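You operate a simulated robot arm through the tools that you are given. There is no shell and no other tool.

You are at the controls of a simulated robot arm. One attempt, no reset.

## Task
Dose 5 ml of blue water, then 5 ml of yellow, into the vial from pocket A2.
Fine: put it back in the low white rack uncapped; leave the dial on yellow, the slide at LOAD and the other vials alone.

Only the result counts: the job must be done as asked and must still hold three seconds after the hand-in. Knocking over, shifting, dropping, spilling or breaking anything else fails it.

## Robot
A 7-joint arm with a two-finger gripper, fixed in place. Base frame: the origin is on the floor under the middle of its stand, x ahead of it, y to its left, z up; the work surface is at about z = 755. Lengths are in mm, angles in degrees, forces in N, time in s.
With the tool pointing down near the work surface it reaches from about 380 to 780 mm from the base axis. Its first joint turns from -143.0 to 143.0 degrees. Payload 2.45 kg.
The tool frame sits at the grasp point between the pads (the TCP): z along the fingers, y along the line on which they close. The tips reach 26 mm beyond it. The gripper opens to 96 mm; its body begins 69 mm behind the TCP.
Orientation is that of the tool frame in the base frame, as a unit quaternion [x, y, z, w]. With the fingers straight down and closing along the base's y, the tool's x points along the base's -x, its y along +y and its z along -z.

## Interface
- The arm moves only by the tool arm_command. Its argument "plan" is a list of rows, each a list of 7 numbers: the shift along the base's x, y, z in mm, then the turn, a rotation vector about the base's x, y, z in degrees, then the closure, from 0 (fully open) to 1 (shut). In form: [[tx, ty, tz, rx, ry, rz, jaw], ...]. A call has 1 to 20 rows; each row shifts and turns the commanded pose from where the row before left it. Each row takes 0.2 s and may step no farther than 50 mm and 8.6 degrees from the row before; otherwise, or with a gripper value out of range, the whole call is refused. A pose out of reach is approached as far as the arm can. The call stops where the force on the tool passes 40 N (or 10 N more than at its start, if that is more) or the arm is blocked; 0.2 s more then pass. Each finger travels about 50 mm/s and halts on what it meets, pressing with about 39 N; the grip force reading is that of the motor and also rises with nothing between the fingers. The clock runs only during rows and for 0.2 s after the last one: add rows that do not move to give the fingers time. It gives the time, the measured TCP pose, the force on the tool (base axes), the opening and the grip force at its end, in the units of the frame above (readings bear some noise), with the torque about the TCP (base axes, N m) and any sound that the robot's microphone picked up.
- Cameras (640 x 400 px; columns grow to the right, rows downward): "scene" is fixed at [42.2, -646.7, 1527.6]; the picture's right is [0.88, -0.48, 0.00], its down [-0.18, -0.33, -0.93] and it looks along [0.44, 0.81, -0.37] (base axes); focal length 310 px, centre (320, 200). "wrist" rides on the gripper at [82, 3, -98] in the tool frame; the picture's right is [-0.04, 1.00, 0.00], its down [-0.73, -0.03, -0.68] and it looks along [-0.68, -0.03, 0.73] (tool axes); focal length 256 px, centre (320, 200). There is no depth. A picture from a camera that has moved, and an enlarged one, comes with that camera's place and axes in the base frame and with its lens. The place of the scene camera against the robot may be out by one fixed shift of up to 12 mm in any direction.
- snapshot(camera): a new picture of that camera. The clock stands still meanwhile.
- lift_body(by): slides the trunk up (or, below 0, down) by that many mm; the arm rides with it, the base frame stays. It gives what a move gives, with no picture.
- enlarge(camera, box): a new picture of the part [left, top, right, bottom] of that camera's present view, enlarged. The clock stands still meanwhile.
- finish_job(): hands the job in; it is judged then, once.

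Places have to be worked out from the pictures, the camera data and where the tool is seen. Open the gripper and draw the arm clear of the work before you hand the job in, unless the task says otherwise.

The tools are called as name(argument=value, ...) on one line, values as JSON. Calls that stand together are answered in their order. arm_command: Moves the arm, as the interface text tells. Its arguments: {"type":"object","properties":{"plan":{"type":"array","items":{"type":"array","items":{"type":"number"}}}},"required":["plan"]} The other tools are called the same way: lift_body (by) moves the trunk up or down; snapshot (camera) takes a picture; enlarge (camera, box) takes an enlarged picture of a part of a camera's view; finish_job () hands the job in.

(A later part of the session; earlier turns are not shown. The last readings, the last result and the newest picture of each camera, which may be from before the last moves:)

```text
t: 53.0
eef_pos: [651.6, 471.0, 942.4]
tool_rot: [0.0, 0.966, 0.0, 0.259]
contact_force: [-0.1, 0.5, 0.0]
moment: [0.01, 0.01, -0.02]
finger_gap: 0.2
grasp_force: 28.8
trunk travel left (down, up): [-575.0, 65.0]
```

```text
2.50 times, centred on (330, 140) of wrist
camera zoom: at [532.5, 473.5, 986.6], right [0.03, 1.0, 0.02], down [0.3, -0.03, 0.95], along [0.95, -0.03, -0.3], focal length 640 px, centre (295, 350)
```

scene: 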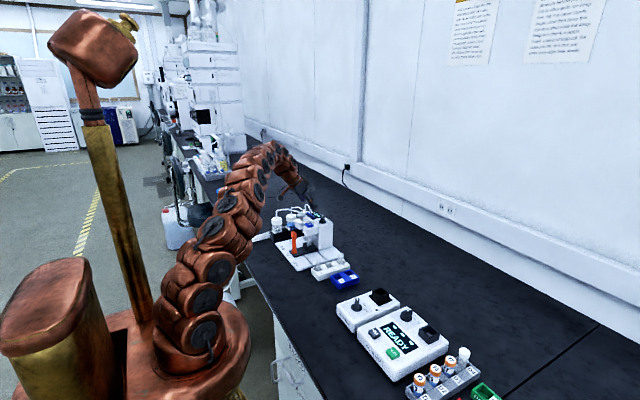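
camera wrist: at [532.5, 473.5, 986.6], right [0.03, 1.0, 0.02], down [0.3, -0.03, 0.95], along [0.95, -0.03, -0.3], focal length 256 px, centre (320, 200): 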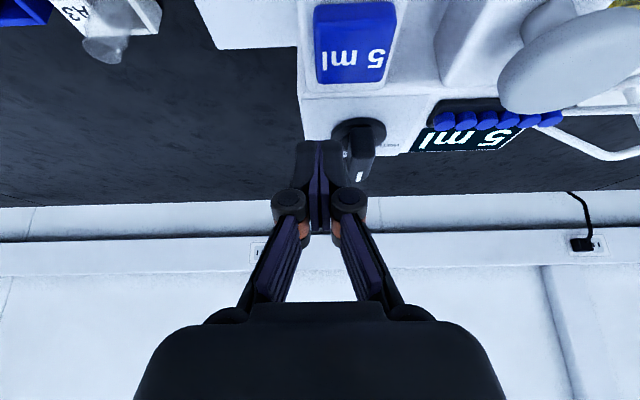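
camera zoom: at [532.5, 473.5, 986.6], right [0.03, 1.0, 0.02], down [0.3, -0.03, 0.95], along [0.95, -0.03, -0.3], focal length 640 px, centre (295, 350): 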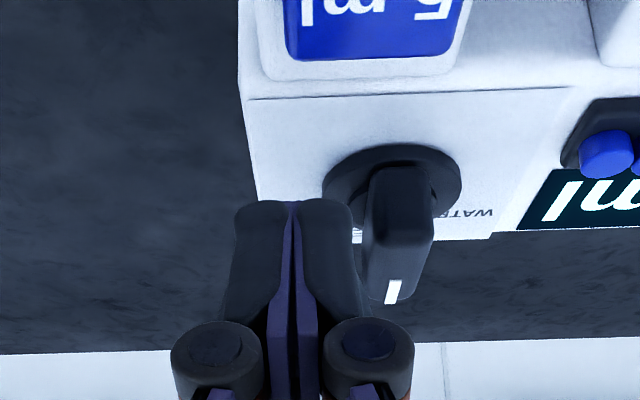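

The fingertips are just −y of the knob's near end. I lower to z≈926 beside it.

arm_command(plan=[[1.5, -1, -6, 0, 0, 0, 1.0], [0, 0, -6, 0, 0, 0, 1.0], [0, 0, -4, 0, 0, 0, 1.0], [0, 0, 0, 0, 0, 0, 1.0]])

enlarge(camera="scene", box=[310, 200, 345, 235])

enlarge(camera="wrist", box=[240, 60, 420, 220])

```text
t: 54.0
eef_pos: [654.2, 469.7, 927.0]
tool_rot: [0.0, 0.966, -0.001, 0.259]
contact_force: [-0.5, 0.2, 0.7]
moment: [0.0, -0.01, -0.01]
finger_gap: 0.0
grasp_force: 28.6
trunk travel left (down, up): [-575.0, 65.0]
```

```text
11.43 times, centred on (328, 218) of scene
camera zoom: at [42.2, -646.7, 1527.6], right [0.88, -0.48, 0.0], down [-0.18, -0.33, -0.93], along [0.44, 0.81, -0.37], focal length 3545 px, centre (234, 0)
```

zoom: 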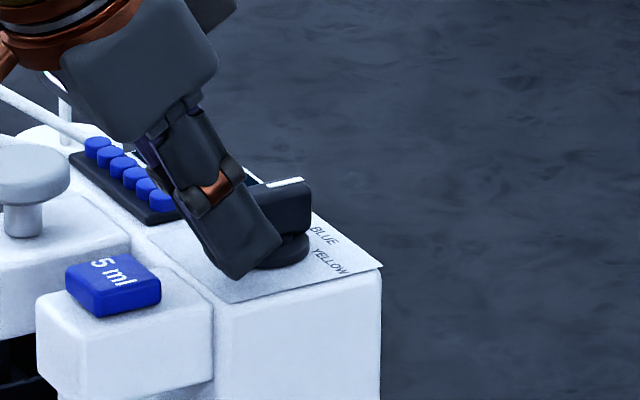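

```text
2.50 times, centred on (330, 140) of wrist
camera zoom: at [534.4, 472.7, 971.1], right [0.04, 1.0, 0.02], down [0.3, -0.03, 0.95], along [0.95, -0.03, -0.3], focal length 640 px, centre (295, 350)
```

zoom: 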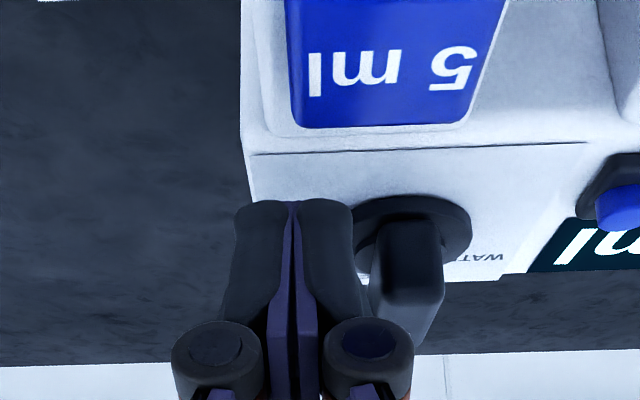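

arm_command(plan=[[0, 2, 0, 0, 0, 0, 1.0], [0, 2, 0, 0, 0, 0, 1.0], [0, 2, 0, 0, 0, 0, 1.0], [0, 1.5, 0, 0, 0, 0, 1.0], [0, 1.5, 0, 0, 0, 0, 1.0], [0, 0, 0, 0, 0, 0, 1.0]])

enlarge(camera="scene", box=[310, 200, 345, 235])

enlarge(camera="wrist", box=[240, 60, 420, 220])

```text
t: 55.4
eef_pos: [654.1, 479.2, 928.3]
tool_rot: [0.0, 0.966, 0.001, 0.259]
contact_force: [-1.8, -2.9, 1.1]
moment: [-0.06, 0.0, -0.03]
finger_gap: 0.0
grasp_force: 28.2
trunk travel left (down, up): [-575.0, 65.0]
```

```text
11.43 times, centred on (328, 218) of scene
camera zoom: at [42.2, -646.7, 1527.6], right [0.88, -0.48, 0.0], down [-0.18, -0.33, -0.93], along [0.44, 0.81, -0.37], focal length 3545 px, centre (234, 0)
```

zoom: 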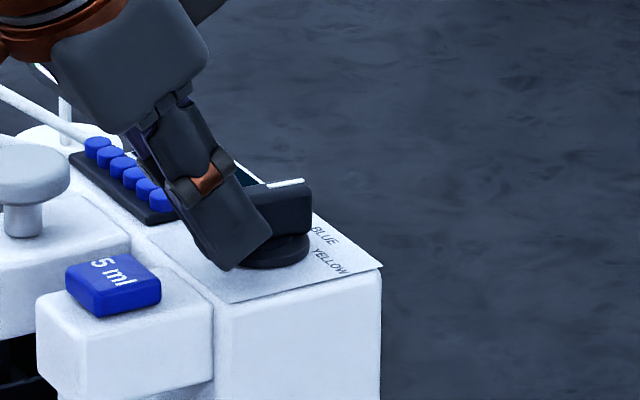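

```text
2.50 times, centred on (330, 140) of wrist
camera zoom: at [534.8, 481.4, 971.1], right [0.04, 1.0, 0.02], down [0.3, -0.03, 0.95], along [0.95, -0.03, -0.3], focal length 640 px, centre (295, 350)
```

zoom: 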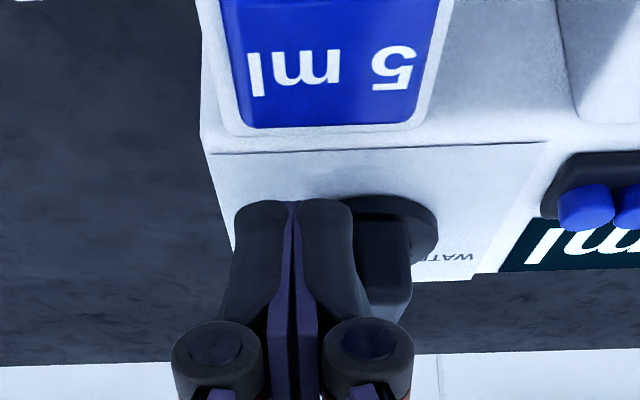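

Light contact (−2.9 N). I keep pushing +y in small steps.

arm_command(plan=[[0, 1.2, 0, 0, 0, 0, 1.0], [0, 1.2, 0, 0, 0, 0, 1.0], [0, 1.2, 0, 0, 0, 0, 1.0], [0, 0, 0, 0, 0, 0, 1.0]])

enlarge(camera="scene", box=[310, 200, 345, 235])

enlarge(camera="wrist", box=[240, 60, 420, 220])

```text
t: 56.4
eef_pos: [654.0, 481.7, 927.6]
tool_rot: [0.0, 0.966, 0.001, 0.259]
contact_force: [0.3, -0.7, 0.5]
moment: [0.01, 0.0, 0.0]
finger_gap: 0.0
grasp_force: 28.9
trunk travel left (down, up): [-575.0, 65.0]
```

```text
11.43 times, centred on (328, 218) of scene
camera zoom: at [42.2, -646.7, 1527.6], right [0.88, -0.48, 0.0], down [-0.18, -0.33, -0.93], along [0.44, 0.81, -0.37], focal length 3545 px, centre (234, 0)
```

zoom: 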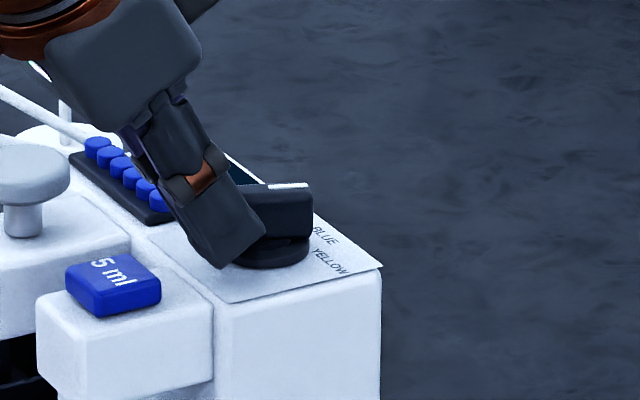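

```text
2.50 times, centred on (330, 140) of wrist
camera zoom: at [533.9, 485.1, 970.8], right [0.03, 1.0, 0.02], down [0.3, -0.03, 0.95], along [0.95, -0.03, -0.3], focal length 640 px, centre (295, 350)
```

zoom: 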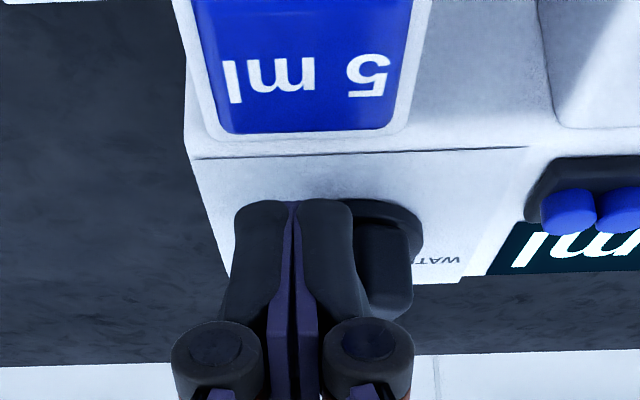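

The knob is rotating clockwise smoothly with little force. I continue.

arm_command(plan=[[0, 1.2, 0, 0, 0, 0, 1.0], [0, 1.2, 0, 0, 0, 0, 1.0], [0, 1.2, 0, 0, 0, 0, 1.0], [0, 0, 0, 0, 0, 0, 1.0]])

enlarge(camera="scene", box=[310, 200, 345, 235])

enlarge(camera="wrist", box=[240, 60, 420, 220])

```text
t: 57.4
eef_pos: [654.5, 485.3, 927.1]
tool_rot: [-0.001, 0.966, 0.0, 0.259]
contact_force: [-0.1, -1.3, 0.0]
moment: [0.0, 0.03, -0.01]
finger_gap: 0.0
grasp_force: 28.0
trunk travel left (down, up): [-575.0, 65.0]
```

```text
11.43 times, centred on (328, 218) of scene
camera zoom: at [42.2, -646.7, 1527.6], right [0.88, -0.48, 0.0], down [-0.18, -0.33, -0.93], along [0.44, 0.81, -0.37], focal length 3545 px, centre (234, 0)
```

zoom: 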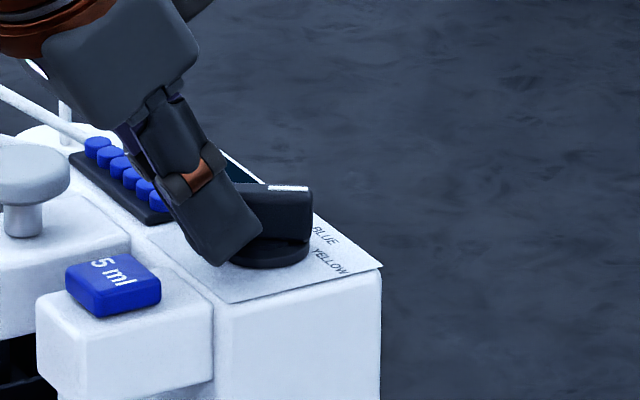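

```text
2.50 times, centred on (330, 140) of wrist
camera zoom: at [534.0, 487.9, 970.5], right [0.03, 1.0, 0.02], down [0.3, -0.03, 0.95], along [0.95, -0.03, -0.3], focal length 640 px, centre (295, 350)
```

zoom: 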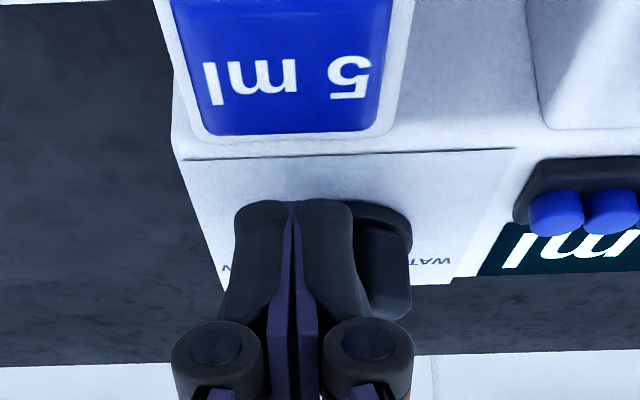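

enlarge(camera="scene", box=[328, 210, 348, 228])

```text
16.00 times, centred on (338, 219) of scene
camera zoom: at [42.2, -646.7, 1527.6], right [0.88, -0.48, 0.0], down [-0.18, -0.33, -0.93], along [0.44, 0.81, -0.37], focal length 4962 px, centre (32, -104)
```

zoom: 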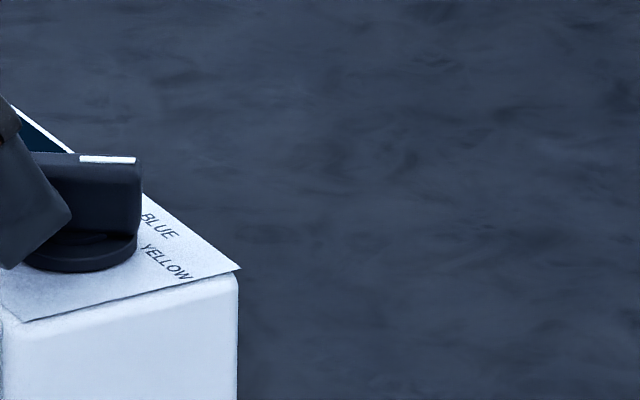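

Mark slope suggests about −33°. I push two more millimetres and re-measure.

arm_command(plan=[[0, 1, 0, 0, 0, 0, 1.0], [0, 1, 0, 0, 0, 0, 1.0], [0, 0, 0, 0, 0, 0, 1.0]])

enlarge(camera="scene", box=[318, 206, 346, 230])

enlarge(camera="wrist", box=[260, 90, 420, 220])

```text
t: 58.2
eef_pos: [654.8, 487.0, 927.0]
tool_rot: [0.0, 0.966, 0.0, 0.259]
contact_force: [-0.1, 0.0, 0.5]
moment: [-0.04, -0.02, -0.04]
finger_gap: 0.1
grasp_force: 28.3
trunk travel left (down, up): [-575.0, 65.0]
```

```text
16.00 times, centred on (332, 218) of scene
camera zoom: at [42.2, -646.7, 1527.6], right [0.88, -0.48, 0.0], down [-0.18, -0.33, -0.93], along [0.44, 0.81, -0.37], focal length 4962 px, centre (128, -88)
```

zoom: 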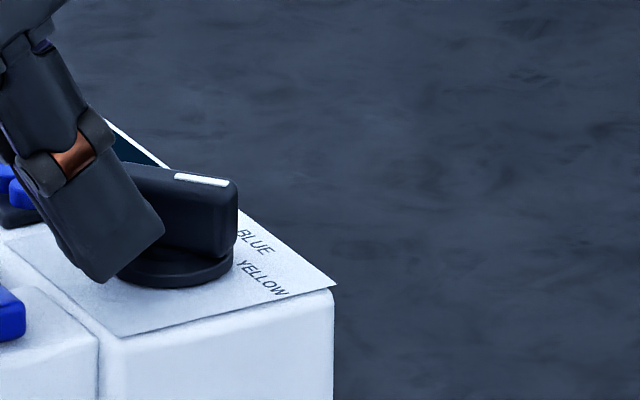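

```text
3.08 times, centred on (340, 155) of wrist
camera zoom: at [534.3, 490.0, 970.3], right [0.03, 1.0, 0.02], down [0.3, -0.03, 0.95], along [0.95, -0.03, -0.3], focal length 788 px, centre (258, 338)
```

zoom: 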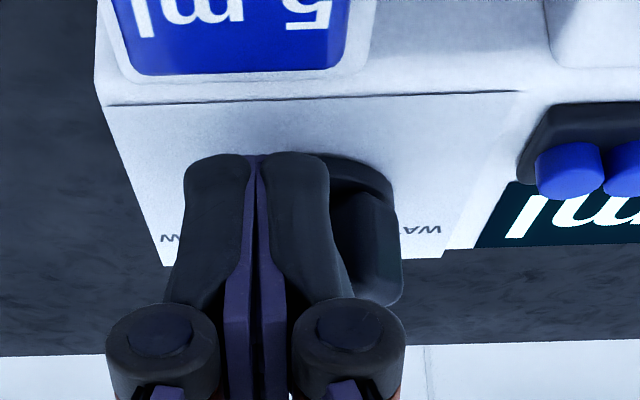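

The mark slope is now ≈−50° and contact force vanished — likely settled at YELLOW. I back off −y, lift, and inspect.

arm_command(plan=[[0, -5, 0, 0, 0, 0, 1.0], [0, -6, 2, 0, 0, 0, 1.0], [0, 0, 12, 0, 0, 0, 1.0], [0, 0, 15, 0, 0, 0, 1.0], [-10, 5, 15, 0, 0, 0, 1.0], [-15, 8, 0, 0, 0, 0, 1.0], [0, 0, 0, 0, 0, 0, 1.0]])

snapshot(camera="wrist")

enlarge(camera="wrist", box=[240, 40, 420, 180])

enlarge(camera="scene", box=[310, 202, 346, 230])

```text
t: 59.8
eef_pos: [629.8, 487.8, 969.4]
tool_rot: [0.0, 0.966, 0.0, 0.259]
contact_force: [-0.1, -0.2, 0.5]
moment: [0.01, -0.02, -0.02]
finger_gap: 0.0
grasp_force: 28.7
trunk travel left (down, up): [-575.0, 65.0]
```

```text
taken
camera wrist: at [509.4, 491.8, 1014.3], right [0.04, 1.0, 0.02], down [0.3, -0.03, 0.95], along [0.95, -0.03, -0.3], focal length 256 px, centre (320, 200)
```

wrist: 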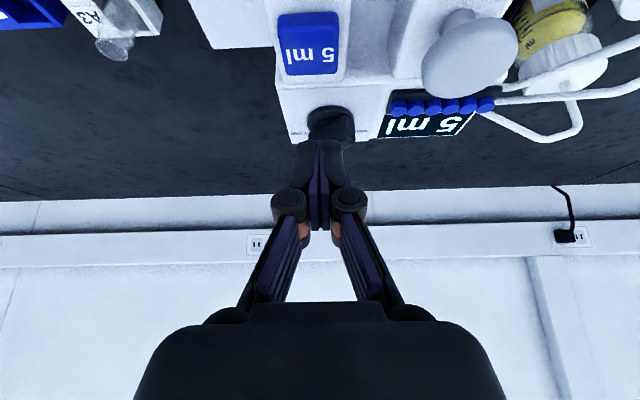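

```text
2.86 times, centred on (330, 110) of wrist
camera zoom: at [509.4, 491.8, 1014.3], right [0.04, 1.0, 0.02], down [0.3, -0.03, 0.95], along [0.95, -0.03, -0.3], focal length 731 px, centre (291, 457)
```

zoom: 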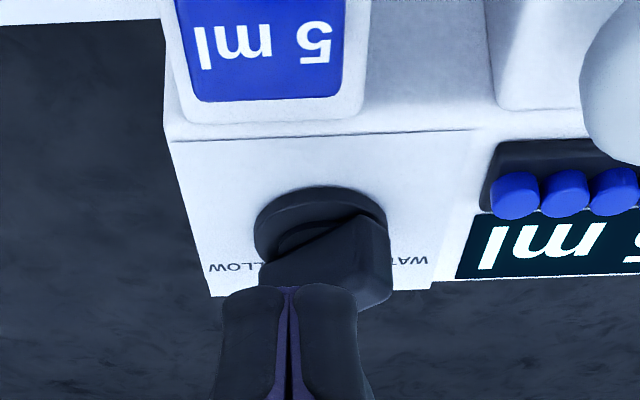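

```text
14.29 times, centred on (328, 216) of scene
camera zoom: at [42.2, -646.7, 1527.6], right [0.88, -0.48, 0.0], down [-0.18, -0.33, -0.93], along [0.44, 0.81, -0.37], focal length 4431 px, centre (206, -29)
```

zoom: 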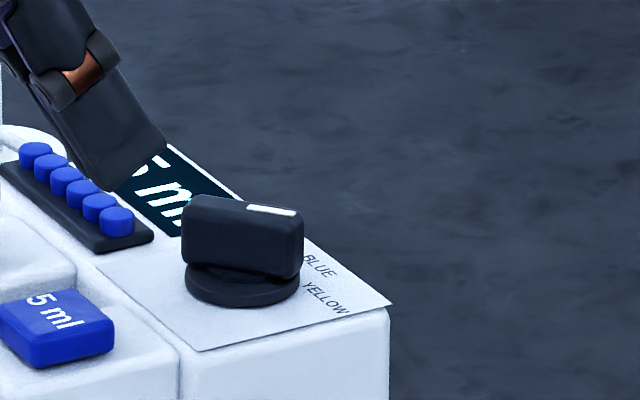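

The bar now lies at azimuth ≈−48.5°, on YELLOW. I return above the button.

arm_command(plan=[[-12, -2, 0, 0, 0, 0, 1.0], [-11, -1.5, 0, 0, 0, 0, 1.0], [0, 0, -10, 0, 0, 0, 1.0], [0, 0, -10, 0, 0, 0, 1.0], [0, 0, -8, 0, 0, 0, 1.0], [0, 0, -5, 0, 0, 0, 1.0], [0, 0, 0, 0, 0, 0, 1.0]])

enlarge(camera="scene", box=[300, 200, 350, 260])

enlarge(camera="wrist", box=[220, 60, 420, 220])

```text
t: 61.4
eef_pos: [608.3, 485.4, 937.6]
tool_rot: [0.0, 0.966, 0.0, 0.258]
contact_force: [0.6, -0.4, -0.5]
moment: [0.0, 0.0, 0.02]
finger_gap: 0.0
grasp_force: 29.2
trunk travel left (down, up): [-575.0, 65.0]
```

```text
6.67 times, centred on (325, 230) of scene
camera zoom: at [42.2, -646.7, 1527.6], right [0.88, -0.48, 0.0], down [-0.18, -0.33, -0.93], along [0.44, 0.81, -0.37], focal length 2068 px, centre (287, 0)
```

zoom: 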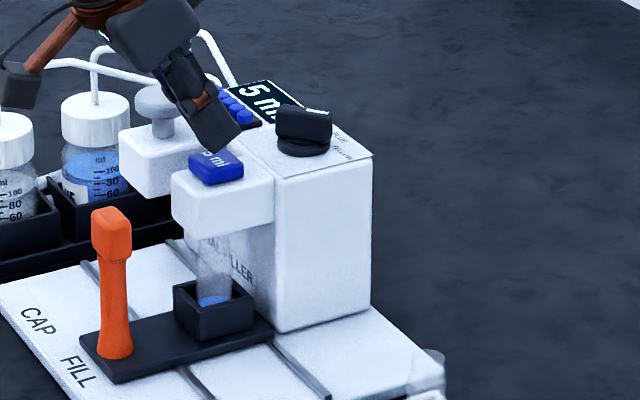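

```text
2.50 times, centred on (320, 140) of wrist
camera zoom: at [487.1, 489.2, 982.2], right [0.03, 1.0, 0.02], down [0.3, -0.03, 0.95], along [0.95, -0.03, -0.3], focal length 640 px, centre (320, 350)
```

zoom: 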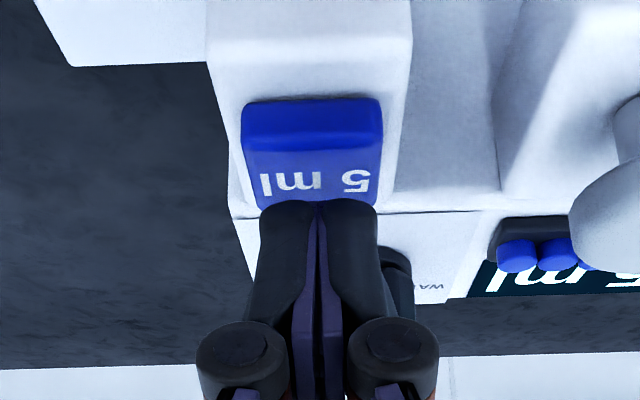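

Positioned as before. Pressing down in small steps until the click.

arm_command(plan=[[-1, -1, -3, 0, 0, 0, 1.0], [0, 0, -3, 0, 0, 0, 1.0], [0, 0, -2, 0, 0, 0, 1.0], [0, 0, -1, 0, 0, 0, 1.0]])

```text
t: 62.4
eef_pos: [605.7, 485.1, 928.7]
tool_rot: [0.0, 0.966, 0.0, 0.259]
contact_force: [-0.7, 0.1, 0.8]
moment: [0.0, 0.0, 0.01]
finger_gap: 5.8
grasp_force: 28.7
trunk travel left (down, up): [-575.0, 65.0]
```

arm_command(plan=[[0, 0, -1, 0, 0, 0, 1.0], [0, 0, 0, 0, 0, 0, 1.0]])

```text
t: 63.0
eef_pos: [606.0, 485.0, 928.5]
tool_rot: [0.0, 0.966, 0.0, 0.259]
contact_force: [0.3, -0.8, 1.8]
moment: [0.0, -0.06, 0.02]
finger_gap: 6.1
grasp_force: 28.6
trunk travel left (down, up): [-575.0, 65.0]
```

No click yet, light contact only; another 1 mm down.

arm_command(plan=[[0, 0, -1, 0, 0, 0, 1.0], [0, 0, 0, 0, 0, 0, 1.0]])

enlarge(camera="scene", box=[300, 200, 350, 260])

```text
t: 63.6
eef_pos: [605.4, 485.5, 927.1]
tool_rot: [0.0, 0.966, 0.0, 0.259]
contact_force: [-0.1, 1.1, 1.6]
moment: [0.01, -0.02, 0.03]
finger_gap: 5.8
grasp_force: 28.6
trunk travel left (down, up): [-575.0, 65.0]
heard: click
```

```text
6.67 times, centred on (325, 230) of scene
camera zoom: at [42.2, -646.7, 1527.6], right [0.88, -0.48, 0.0], down [-0.18, -0.33, -0.93], along [0.44, 0.81, -0.37], focal length 2068 px, centre (287, 0)
```

zoom: 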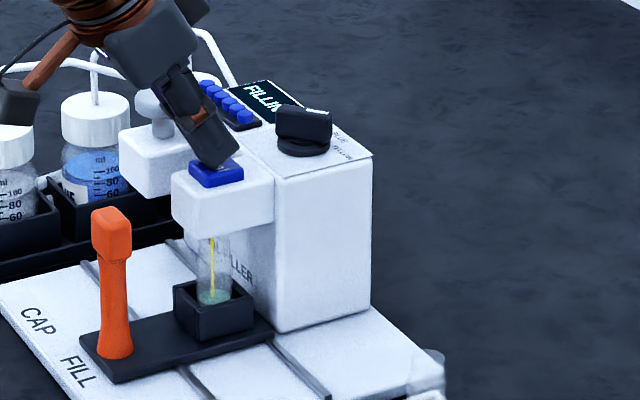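

A yellow stream is flowing (FILLING). I lift off and wait for the dose to finish.

arm_command(plan=[[0, 0, 5, 0, 0, 0, 1.0], [0, 0, 10, 0, 0, 0, 1.0], [0, 0, 15, 0, 0, 0, 1.0], [0, 0, 15, 0, 0, 0, 1.0], [0, 0, 10, 0, 0, 0, 1.0], [0, 0, 0, 0, 0, 0, 1.0], [0, 0, 0, 0, 0, 0, 1.0], [0, 0, 0, 0, 0, 0, 1.0], [0, 0, 0, 0, 0, 0, 1.0], [0, 0, 0, 0, 0, 0, 1.0], [0, 0, 0, 0, 0, 0, 1.0]])

enlarge(camera="scene", box=[300, 200, 350, 260])

snapshot(camera="wrist")

```text
t: 66.0
eef_pos: [605.5, 485.2, 981.2]
tool_rot: [0.0, 0.966, 0.0, 0.259]
contact_force: [-0.6, -0.8, 0.0]
moment: [-0.02, 0.0, -0.01]
finger_gap: 0.1
grasp_force: 28.8
trunk travel left (down, up): [-575.0, 65.0]
```

```text
6.67 times, centred on (325, 230) of scene
camera zoom: at [42.2, -646.7, 1527.6], right [0.88, -0.48, 0.0], down [-0.18, -0.33, -0.93], along [0.44, 0.81, -0.37], focal length 2068 px, centre (287, 0)
```

zoom: 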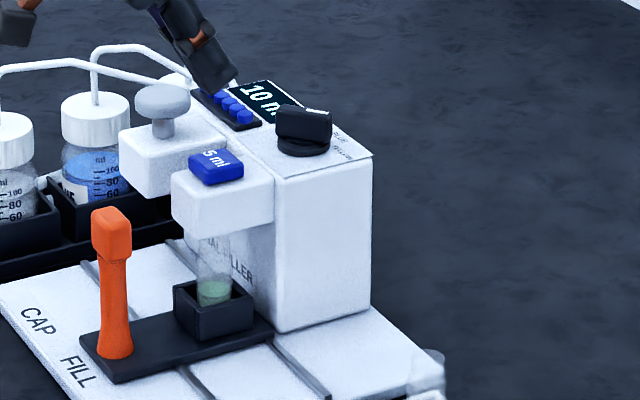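

```text
taken
camera wrist: at [485.4, 488.8, 1026.0], right [0.03, 1.0, 0.02], down [0.3, -0.03, 0.95], along [0.95, -0.03, -0.3], focal length 256 px, centre (320, 200)
```

wrist: 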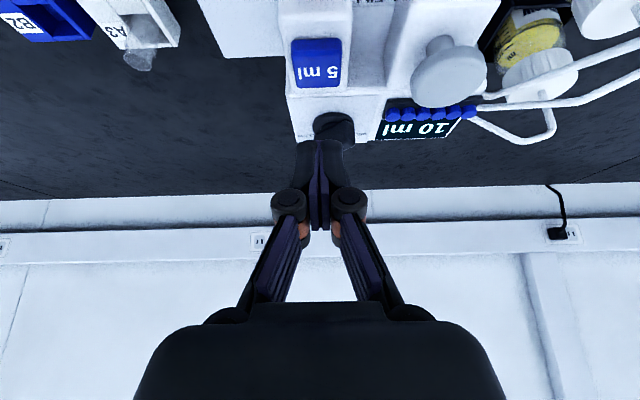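

The display shows 10 ml and the vial holds green liquid. I go back above the handle with the tool vertical and fingers at ~58 mm.

arm_command(plan=[[-18, 0, -4, 0, 7.5, 0, 0.8], [-18, 0, -4, 0, 7.5, 0, 0.6], [-17, 0, -4, 0, 7.5, 0, 0.5], [-16, 0, -4, 0, 7.5, 0, 0.4], [0, 0, -10, 0, 0, 0, 0.4], [0, 0, -10, 0, 0, 0, 0.4], [0, 0, -10, 0, 0, 0, 0.4], [0, 0, 0, 0, 0, 0, 0.4]])

snapshot(camera="wrist")

```text
t: 67.8
eef_pos: [536.9, 484.7, 936.7]
tool_rot: [0.0, 1.0, 0.0, 0.0]
contact_force: [0.5, -0.5, -0.8]
moment: [-0.01, 0.03, 0.0]
finger_gap: 57.4
grasp_force: 0.1
trunk travel left (down, up): [-575.0, 65.0]
```

```text
taken
camera wrist: at [454.9, 488.2, 1033.8], right [0.04, 1.0, 0.0], down [0.73, -0.03, 0.68], along [0.68, -0.03, -0.73], focal length 256 px, centre (320, 200)
```

wrist: 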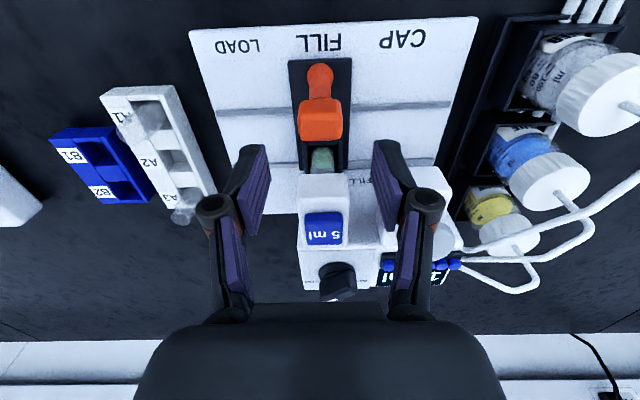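

The dial is on YELLOW and the handle is straight below. Descending to grasp it at z≈863.

arm_command(plan=[[0, 0, -15, 0, 0, 0, 0.4], [0, 0, -15, 0, 0, 0, 0.4], [0, 0, -15, 0, 0, 0, 0.4], [0, 0, -15, 0, 0, 0, 0.4], [0, 0, -12, 0, 0, 0, 0.4], [0, 0, 0, 0, 0, 0, 0.4], [0, 0, 0, 0, 0, 0, 0.55], [0, 0, 0, 0, 0, 0, 0.65], [0, 0, 0, 0, 0, 0, 0.8], [0, 0, 0, 0, 0, 0, 0.8], [0, 0, 0, 0, 0, 0, 0.8]])

snapshot(camera="wrist")

```text
t: 70.2
eef_pos: [537.0, 485.4, 865.6]
tool_rot: [-0.001, 1.0, 0.0, 0.0]
contact_force: [0.0, -0.2, 1.4]
moment: [-0.03, -0.02, 0.02]
finger_gap: 29.0
grasp_force: 44.9
trunk travel left (down, up): [-575.0, 65.0]
```

```text
taken
camera wrist: at [454.7, 488.9, 962.7], right [0.04, 1.0, 0.0], down [0.73, -0.03, 0.68], along [0.68, -0.03, -0.73], focal length 256 px, centre (320, 200)
```

wrist: 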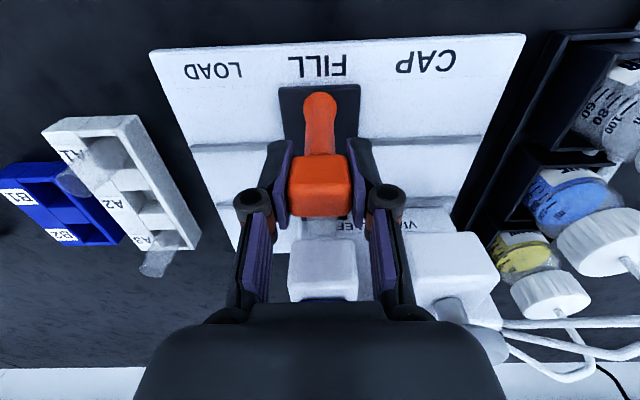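

Handle gripped. I slide it back −75 mm gently to LOAD.

arm_command(plan=[[0, -2, 0, 0, 0, 0, 0.8], [0, -3, 0, 0, 0, 0, 0.8], [0, -4, 0, 0, 0, 0, 0.8], [0, -5, 0, 0, 0, 0, 0.8], [0, -5, 0, 0, 0, 0, 0.8], [0, -5, 0, 0, 0, 0, 0.8], [0, -5, 0, 0, 0, 0, 0.8], [0, -5, 0, 0, 0, 0, 0.8], [0, -5, 0, 0, 0, 0, 0.8], [0, -5, 0, 0, 0, 0, 0.8], [0, -5, 0, 0, 0, 0, 0.8], [0, -5, 0, 0, 0, 0, 0.8], [0, -5, 0, 0, 0, 0, 0.8], [0, -5, 0, 0, 0, 0, 0.8], [0, -4, 0, 0, 0, 0, 0.8], [0, -3, 0, 0, 0, 0, 0.8], [0, -2, 0, 0, 0, 0, 0.8], [0, -1.5, 0, 0, 0, 0, 0.8], [0, 0, 0, 0, 0, 0, 0.8]])

snapshot(camera="wrist")

enlarge(camera="scene", box=[280, 195, 350, 275])

```text
t: 74.2
eef_pos: [537.2, 409.6, 864.4]
tool_rot: [-0.001, 1.0, 0.0, -0.001]
contact_force: [5.4, 1.1, 18.3]
moment: [0.14, 0.27, -0.14]
finger_gap: 28.8
grasp_force: 45.2
trunk travel left (down, up): [-575.0, 65.0]
```

```text
taken
camera wrist: at [454.6, 413.3, 962.4], right [0.04, 1.0, 0.0], down [0.73, -0.03, 0.68], along [0.68, -0.03, -0.73], focal length 256 px, centre (320, 200)
```

wrist: 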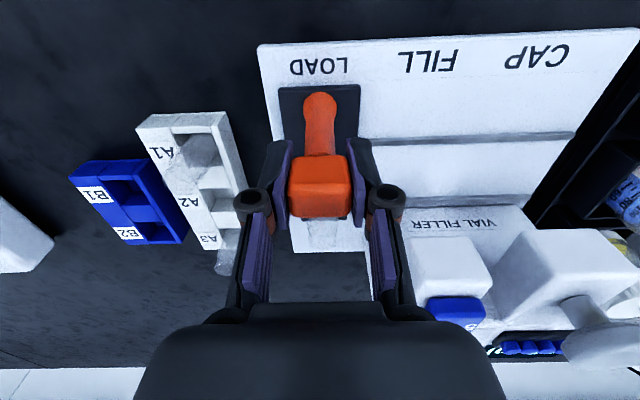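

```text
5.00 times, centred on (315, 235) of scene
camera zoom: at [42.2, -646.7, 1527.6], right [0.88, -0.48, 0.0], down [-0.18, -0.33, -0.93], along [0.44, 0.81, -0.37], focal length 1551 px, centre (345, 25)
```

zoom: 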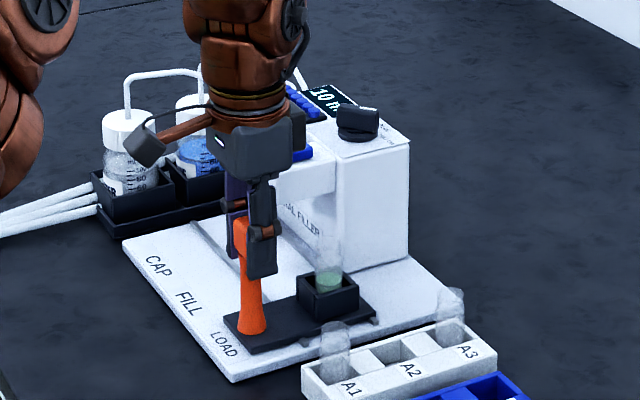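

Slide is back at LOAD (y≈409.6), green vial in its pocket. I ease the vertical load, open, and rise.

arm_command(plan=[[0, 0, 1, 0, 0, 0, 0.8], [0, 0, 0, 0, 0, 0, 0.75], [0, 0, 0, 0, 0, 0, 0.65], [0, 0, 0, 0, 0, 0, 0.5], [0, 0, 0, 0, 0, 0, 0.45], [0, 0, 10, 0, 0, 0, 0.45], [0, 0, 15, 0, 0, 0, 0.45], [0, 0, 20, 0, 0, 0, 0.45], [0, 0, 20, 0, 0, 0, 0.45], [0, 0, 10, 0, 0, 0, 0.45], [0, 0, 0, 0, 0, 0, 0.45]])

snapshot(camera="wrist")

enlarge(camera="scene", box=[280, 195, 350, 275])

enlarge(camera="wrist", box=[260, 20, 420, 180])

```text
t: 76.6
eef_pos: [537.6, 408.4, 939.7]
tool_rot: [0.0, 1.0, -0.001, 0.0]
contact_force: [0.4, 0.3, 0.1]
moment: [0.0, 0.02, -0.02]
finger_gap: 53.0
grasp_force: 0.1
trunk travel left (down, up): [-575.0, 65.0]
```

```text
taken
camera wrist: at [455.0, 412.3, 1037.0], right [0.04, 1.0, 0.0], down [0.73, -0.03, 0.68], along [0.68, -0.03, -0.73], focal length 256 px, centre (320, 200)
```

wrist: 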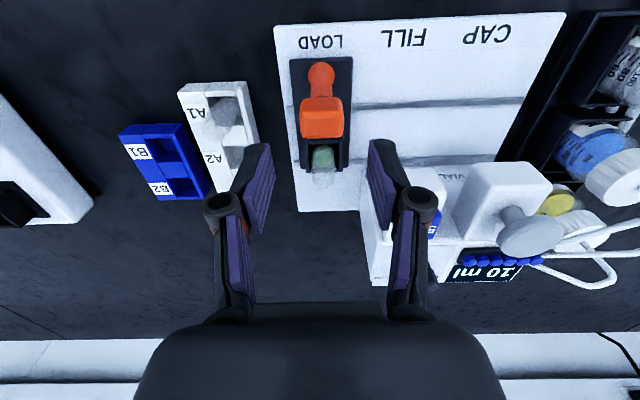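

```text
5.00 times, centred on (315, 235) of scene
camera zoom: at [42.2, -646.7, 1527.6], right [0.88, -0.48, 0.0], down [-0.18, -0.33, -0.93], along [0.44, 0.81, -0.37], focal length 1551 px, centre (345, 25)
```

zoom: 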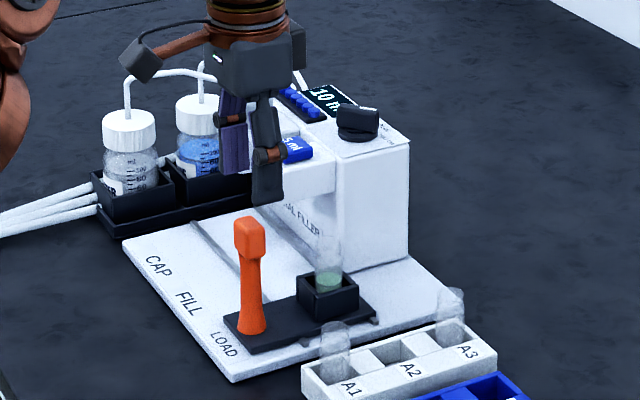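

```text
2.50 times, centred on (340, 100) of wrist
camera zoom: at [455.0, 412.3, 1037.0], right [0.04, 1.0, 0.0], down [0.73, -0.03, 0.68], along [0.68, -0.03, -0.73], focal length 640 px, centre (270, 450)
```

zoom: 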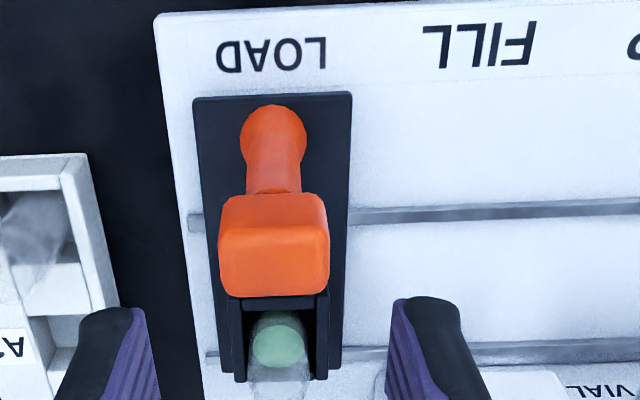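

Slide at LOAD, handle free. I move over the vial with a ~37 mm gap and view.

arm_command(plan=[[18, 0.5, 0, 0, 0, 0, 0.55], [18, 0.5, 0, 0, 0, 0, 0.62], [18, 0, 0, 0, 0, 0, 0.62], [18, 0, -10, 0, 0, 0, 0.62], [0, 0, -15, 0, 0, 0, 0.62], [0, 0, -15, 0, 0, 0, 0.62], [0, 0, 0, 0, 0, 0, 0.62]])

snapshot(camera="wrist")

enlarge(camera="wrist", box=[240, 40, 420, 220])

```text
t: 78.2
eef_pos: [609.1, 409.6, 900.8]
tool_rot: [0.0, 1.0, 0.001, 0.0]
contact_force: [0.0, -0.2, 0.1]
moment: [-0.01, 0.0, 0.0]
finger_gap: 36.7
grasp_force: 0.0
trunk travel left (down, up): [-575.0, 65.0]
```

```text
taken
camera wrist: at [527.5, 413.2, 998.4], right [0.04, 1.0, 0.0], down [0.73, -0.03, 0.68], along [0.68, -0.03, -0.73], focal length 256 px, centre (320, 200)
```

wrist: 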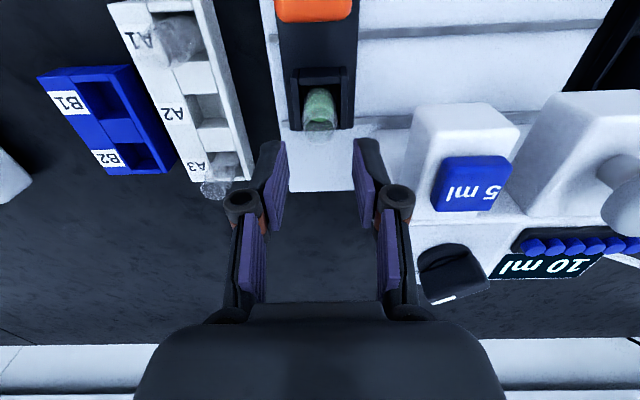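

```text
2.22 times, centred on (330, 130) of wrist
camera zoom: at [527.5, 413.2, 998.4], right [0.04, 1.0, 0.0], down [0.73, -0.03, 0.68], along [0.68, -0.03, -0.73], focal length 569 px, centre (298, 356)
```

zoom: 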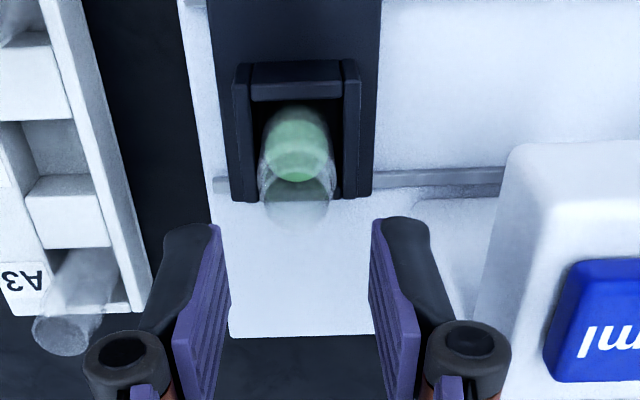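

The vial (green) is centred at ≈(608.5, 409.2). I descend to the same grasp height as at placement (z≈831.5).

arm_command(plan=[[-0.5, -0.3, -15, 0, 0, 0, 0.62], [0, 0, -15, 0, 0, 0, 0.62], [0, 0, -15, 0, 0, 0, 0.62], [0, 0, -12, 0, 0, 0, 0.62], [0, 0, -8, 0, 0, 0, 0.62], [0, 0, -4, 0, 0, 0, 0.62], [0, 0, 0, 0, 0, 0, 0.62]])

enlarge(camera="wrist", box=[250, 80, 410, 240])

```text
t: 79.8
eef_pos: [608.9, 412.4, 831.8]
tool_rot: [0.0, 1.0, 0.0, 0.0]
contact_force: [-0.3, -0.5, -0.6]
moment: [0.01, 0.0, 0.0]
finger_gap: 36.3
grasp_force: 0.1
trunk travel left (down, up): [-575.0, 65.0]
```

```text
2.50 times, centred on (330, 160) of wrist
camera zoom: at [526.6, 415.4, 928.8], right [0.04, 1.0, 0.0], down [0.73, -0.03, 0.68], along [0.68, -0.03, -0.73], focal length 640 px, centre (295, 300)
```

zoom: 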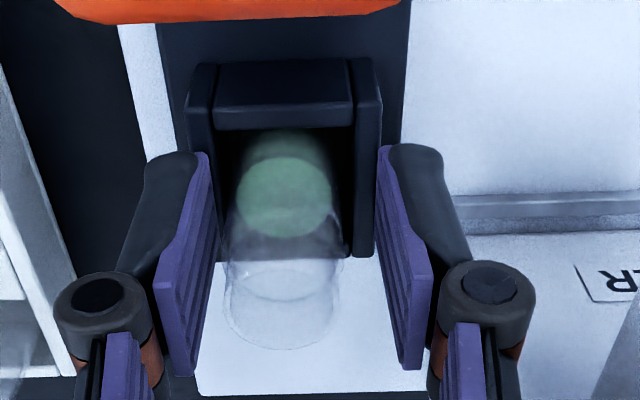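

The tool drifted +2.5 mm in y relative to the vial; I correct −2.8 mm before closing.

arm_command(plan=[[0, -2.8, 0, 0, 0, 0, 0.62], [0, 0, 0, 0, 0, 0, 0.62]])

enlarge(camera="wrist", box=[250, 80, 410, 240])

```text
t: 80.4
eef_pos: [608.4, 408.7, 830.7]
tool_rot: [0.001, 1.0, 0.0, 0.0]
contact_force: [-0.3, 0.8, 1.2]
moment: [-0.01, -0.04, 0.01]
finger_gap: 36.6
grasp_force: 0.1
trunk travel left (down, up): [-575.0, 65.0]
```

```text
2.50 times, centred on (330, 160) of wrist
camera zoom: at [526.6, 412.0, 928.7], right [0.04, 1.0, 0.0], down [0.73, -0.03, 0.68], along [0.68, -0.03, -0.73], focal length 640 px, centre (295, 300)
```

zoom: 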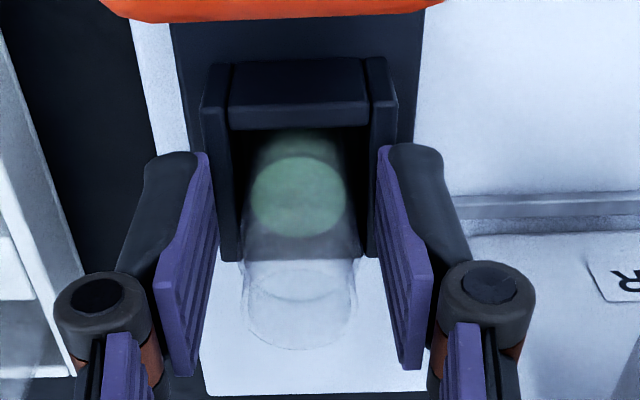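

Now centred. Closing on the vial.

arm_command(plan=[[0, 0, 0.5, 0, 0, 0, 0.68], [0, 0, 0, 0, 0, 0, 0.72], [0, 0, 0, 0, 0, 0, 0.76], [0, 0, 0, 0, 0, 0, 0.8], [0, 0, 0, 0, 0, 0, 0.8], [0, 0, 0, 0, 0, 0, 0.8]])

enlarge(camera="wrist", box=[250, 80, 410, 240])

```text
t: 81.8
eef_pos: [609.2, 408.9, 831.6]
tool_rot: [0.001, 1.0, 0.0, 0.0]
contact_force: [-0.9, 0.1, -0.6]
moment: [0.0, 0.02, -0.01]
finger_gap: 24.0
grasp_force: 38.9
trunk travel left (down, up): [-575.0, 65.0]
```

```text
2.50 times, centred on (330, 160) of wrist
camera zoom: at [526.8, 412.0, 929.3], right [0.04, 1.0, 0.0], down [0.73, -0.03, 0.68], along [0.68, -0.03, -0.73], focal length 640 px, centre (295, 300)
```

zoom: 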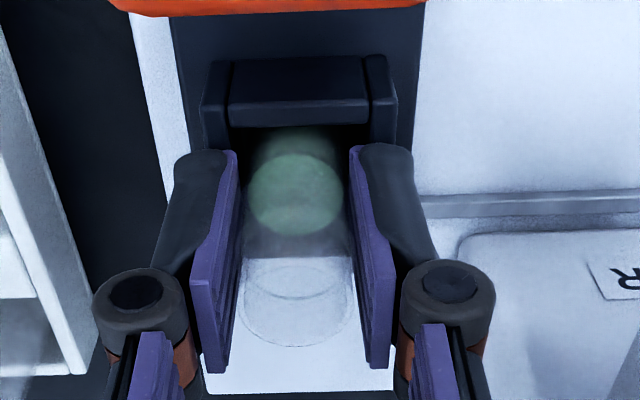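

Vial gripped (24.0 mm, 39 N). I lift straight up slowly, ~60 mm.

arm_command(plan=[[0, 0, 3, 0, 0, 0, 0.8], [0, 0, 5, 0, 0, 0, 0.8], [0, 0, 7, 0, 0, 0, 0.8], [0, 0, 9, 0, 0, 0, 0.8], [0, 0, 10, 0, 0, 0, 0.8], [0, 0, 10, 0, 0, 0, 0.8], [0, 0, 8, 0, 0, 0, 0.8], [0, 0, 5, 0, 0, 0, 0.8], [0, 0, 3, 0, 0, 0, 0.8], [0, 0, 0, 0, 0, 0, 0.8]])

snapshot(camera="wrist")

enlarge(camera="scene", box=[280, 195, 370, 285])

```text
t: 84.0
eef_pos: [607.3, 409.2, 891.3]
tool_rot: [0.0, 1.0, 0.0, 0.001]
contact_force: [0.2, 0.1, -0.3]
moment: [0.01, -0.02, 0.01]
finger_gap: 24.5
grasp_force: 38.5
trunk travel left (down, up): [-575.0, 65.0]
```

```text
taken
camera wrist: at [526.4, 412.1, 989.0], right [0.04, 1.0, 0.0], down [0.73, -0.03, 0.68], along [0.68, -0.03, -0.73], focal length 256 px, centre (320, 200)
```

wrist: 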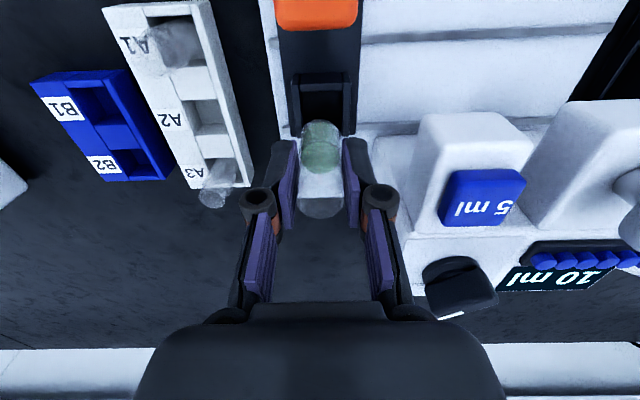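

```text
4.44 times, centred on (325, 240) of scene
camera zoom: at [42.2, -646.7, 1527.6], right [0.88, -0.48, 0.0], down [-0.18, -0.33, -0.93], along [0.44, 0.81, -0.37], focal length 1378 px, centre (298, 22)
```

zoom: 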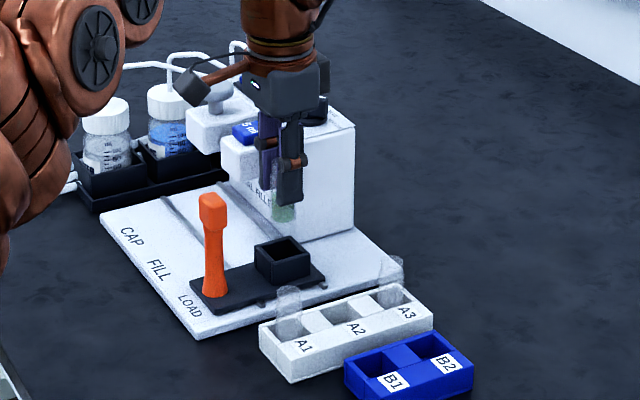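

Vial is lifted, green liquid inside. I carry it gently to above A2 (≈(621, 310.5)).

arm_command(plan=[[0.5, -4, 0, 0, 0, 0, 0.8], [1, -7, 0, 0, 0, 0, 0.8], [1.2, -9, 0, 0, 0, 0, 0.8], [1.3, -10, 0, 0, 0, 0, 0.8], [1.3, -10, 0, 0, 0, 0, 0.8], [1.3, -10, 0, 0, 0, 0, 0.8], [1.3, -10, 0, 0, 0, 0, 0.8], [1.3, -10, 0, 0, 0, 0, 0.8], [1.3, -10, 0, 0, 0, 0, 0.8], [1, -8, 0, 0, 0, 0, 0.8], [0.5, -6, 0, 0, 0, 0, 0.8], [0.3, -4, 0, 0, 0, 0, 0.8], [0, -0.5, 0, 0, 0, 0, 0.8], [0, 0, 0, 0, 0, 0, 0.8]])

snapshot(camera="wrist")

enlarge(camera="wrist", box=[230, 40, 410, 240])

```text
t: 87.0
eef_pos: [621.1, 309.4, 891.1]
tool_rot: [-0.001, 1.0, 0.0, -0.001]
contact_force: [-0.2, 0.6, 0.5]
moment: [-0.01, 0.02, 0.0]
finger_gap: 24.3
grasp_force: 39.2
trunk travel left (down, up): [-575.0, 65.0]
```

```text
taken
camera wrist: at [538.6, 313.5, 989.2], right [0.04, 1.0, 0.0], down [0.73, -0.03, 0.68], along [0.68, -0.03, -0.73], focal length 256 px, centre (320, 200)
```

wrist: 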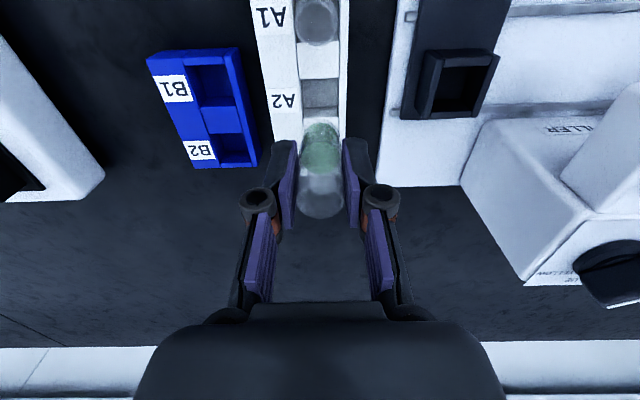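

```text
2.00 times, centred on (320, 140) of wrist
camera zoom: at [538.6, 313.5, 989.2], right [0.04, 1.0, 0.0], down [0.73, -0.03, 0.68], along [0.68, -0.03, -0.73], focal length 512 px, centre (320, 320)
```

zoom: 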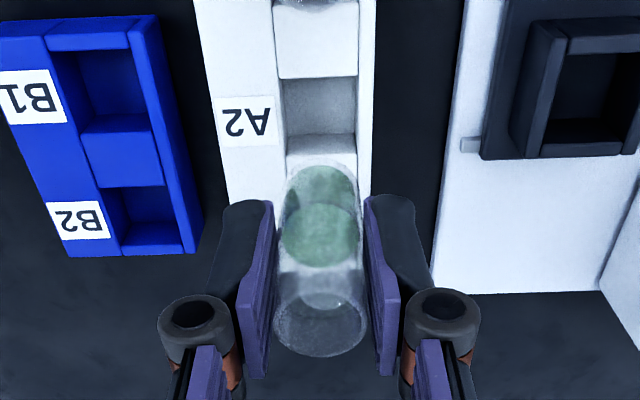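

Aligned with the A2 pocket (centre ≈(620, 309.5)). I lower steadily to just above the rack floor.

arm_command(plan=[[0, 0, -4, 0, 0, 0, 0.8], [0, 0, -7, 0, 0, 0, 0.8], [0, 0, -9, 0, 0, 0, 0.8], [0, 0, -9, 0, 0, 0, 0.8], [0, 0, -9, 0, 0, 0, 0.8], [0, 0, -6, 0, 0, 0, 0.8], [0, 0, -2, 0, 0, 0, 0.8], [0, 0, 0, 0, 0, 0, 0.8]])

enlarge(camera="wrist", box=[240, 80, 400, 240])

enlarge(camera="scene", box=[310, 215, 370, 285])

```text
t: 88.8
eef_pos: [621.4, 309.5, 845.6]
tool_rot: [0.0, 1.0, 0.0, 0.001]
contact_force: [-0.2, 0.4, 0.2]
moment: [-0.05, 0.02, 0.0]
finger_gap: 24.2
grasp_force: 39.2
trunk travel left (down, up): [-575.0, 65.0]
```

```text
2.50 times, centred on (320, 160) of wrist
camera zoom: at [538.4, 312.9, 943.4], right [0.04, 1.0, 0.0], down [0.73, -0.03, 0.68], along [0.68, -0.03, -0.73], focal length 640 px, centre (320, 300)
```

zoom: 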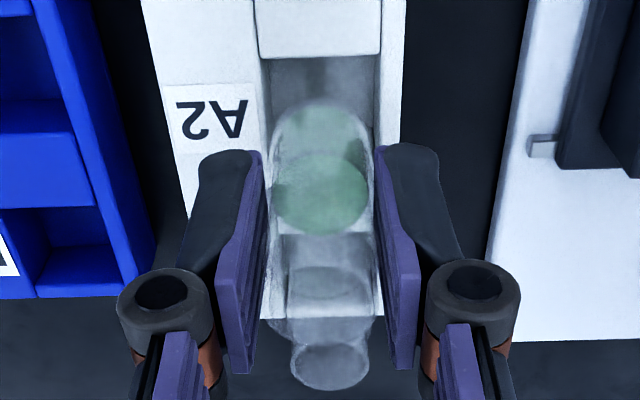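

```text
5.71 times, centred on (340, 250) of scene
camera zoom: at [42.2, -646.7, 1527.6], right [0.88, -0.48, 0.0], down [-0.18, -0.33, -0.93], along [0.44, 0.81, -0.37], focal length 1772 px, centre (206, -86)
```

zoom: 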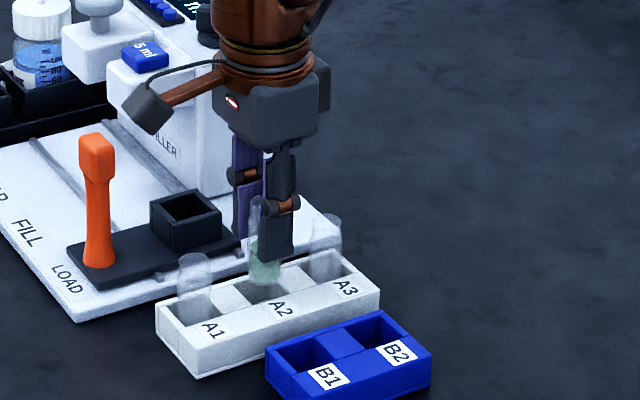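

The vial sits ~+2 mm in x relative to the TCP, so I trim −2 mm, then lower nearly to the floor.

arm_command(plan=[[-2, 0, 0, 0, 0, 0, 0.8], [0, 0, -5, 0, 0, 0, 0.8], [0, 0, -6, 0, 0, 0, 0.8], [0, 0, -6, 0, 0, 0, 0.8], [0, 0, -5, 0, 0, 0, 0.8], [0, 0, -4, 0, 0, 0, 0.8], [0, 0, -2, 0, 0, 0, 0.8], [0, 0, 0, 0, 0, 0, 0.8]])

enlarge(camera="wrist", box=[240, 80, 400, 240])

enlarge(camera="scene", box=[310, 215, 370, 285])

```text
t: 90.6
eef_pos: [618.8, 308.1, 816.7]
tool_rot: [-0.001, 1.0, 0.0, 0.0]
contact_force: [-0.5, -0.5, 0.3]
moment: [-0.05, -0.01, 0.0]
finger_gap: 24.1
grasp_force: 39.4
trunk travel left (down, up): [-575.0, 65.0]
```

```text
2.50 times, centred on (320, 160) of wrist
camera zoom: at [537.0, 312.4, 914.7], right [0.04, 1.0, 0.0], down [0.73, -0.03, 0.68], along [0.68, -0.03, -0.73], focal length 640 px, centre (320, 300)
```

zoom: 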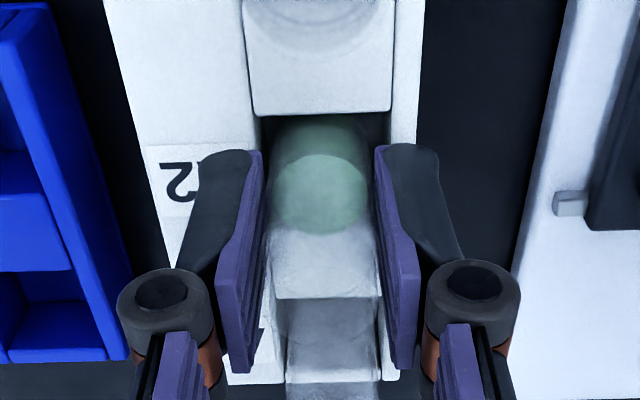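

```text
5.71 times, centred on (340, 250) of scene
camera zoom: at [42.2, -646.7, 1527.6], right [0.88, -0.48, 0.0], down [-0.18, -0.33, -0.93], along [0.44, 0.81, -0.37], focal length 1772 px, centre (206, -86)
```

zoom: 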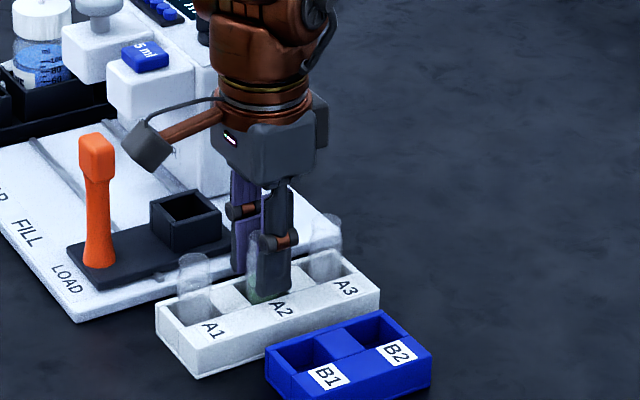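

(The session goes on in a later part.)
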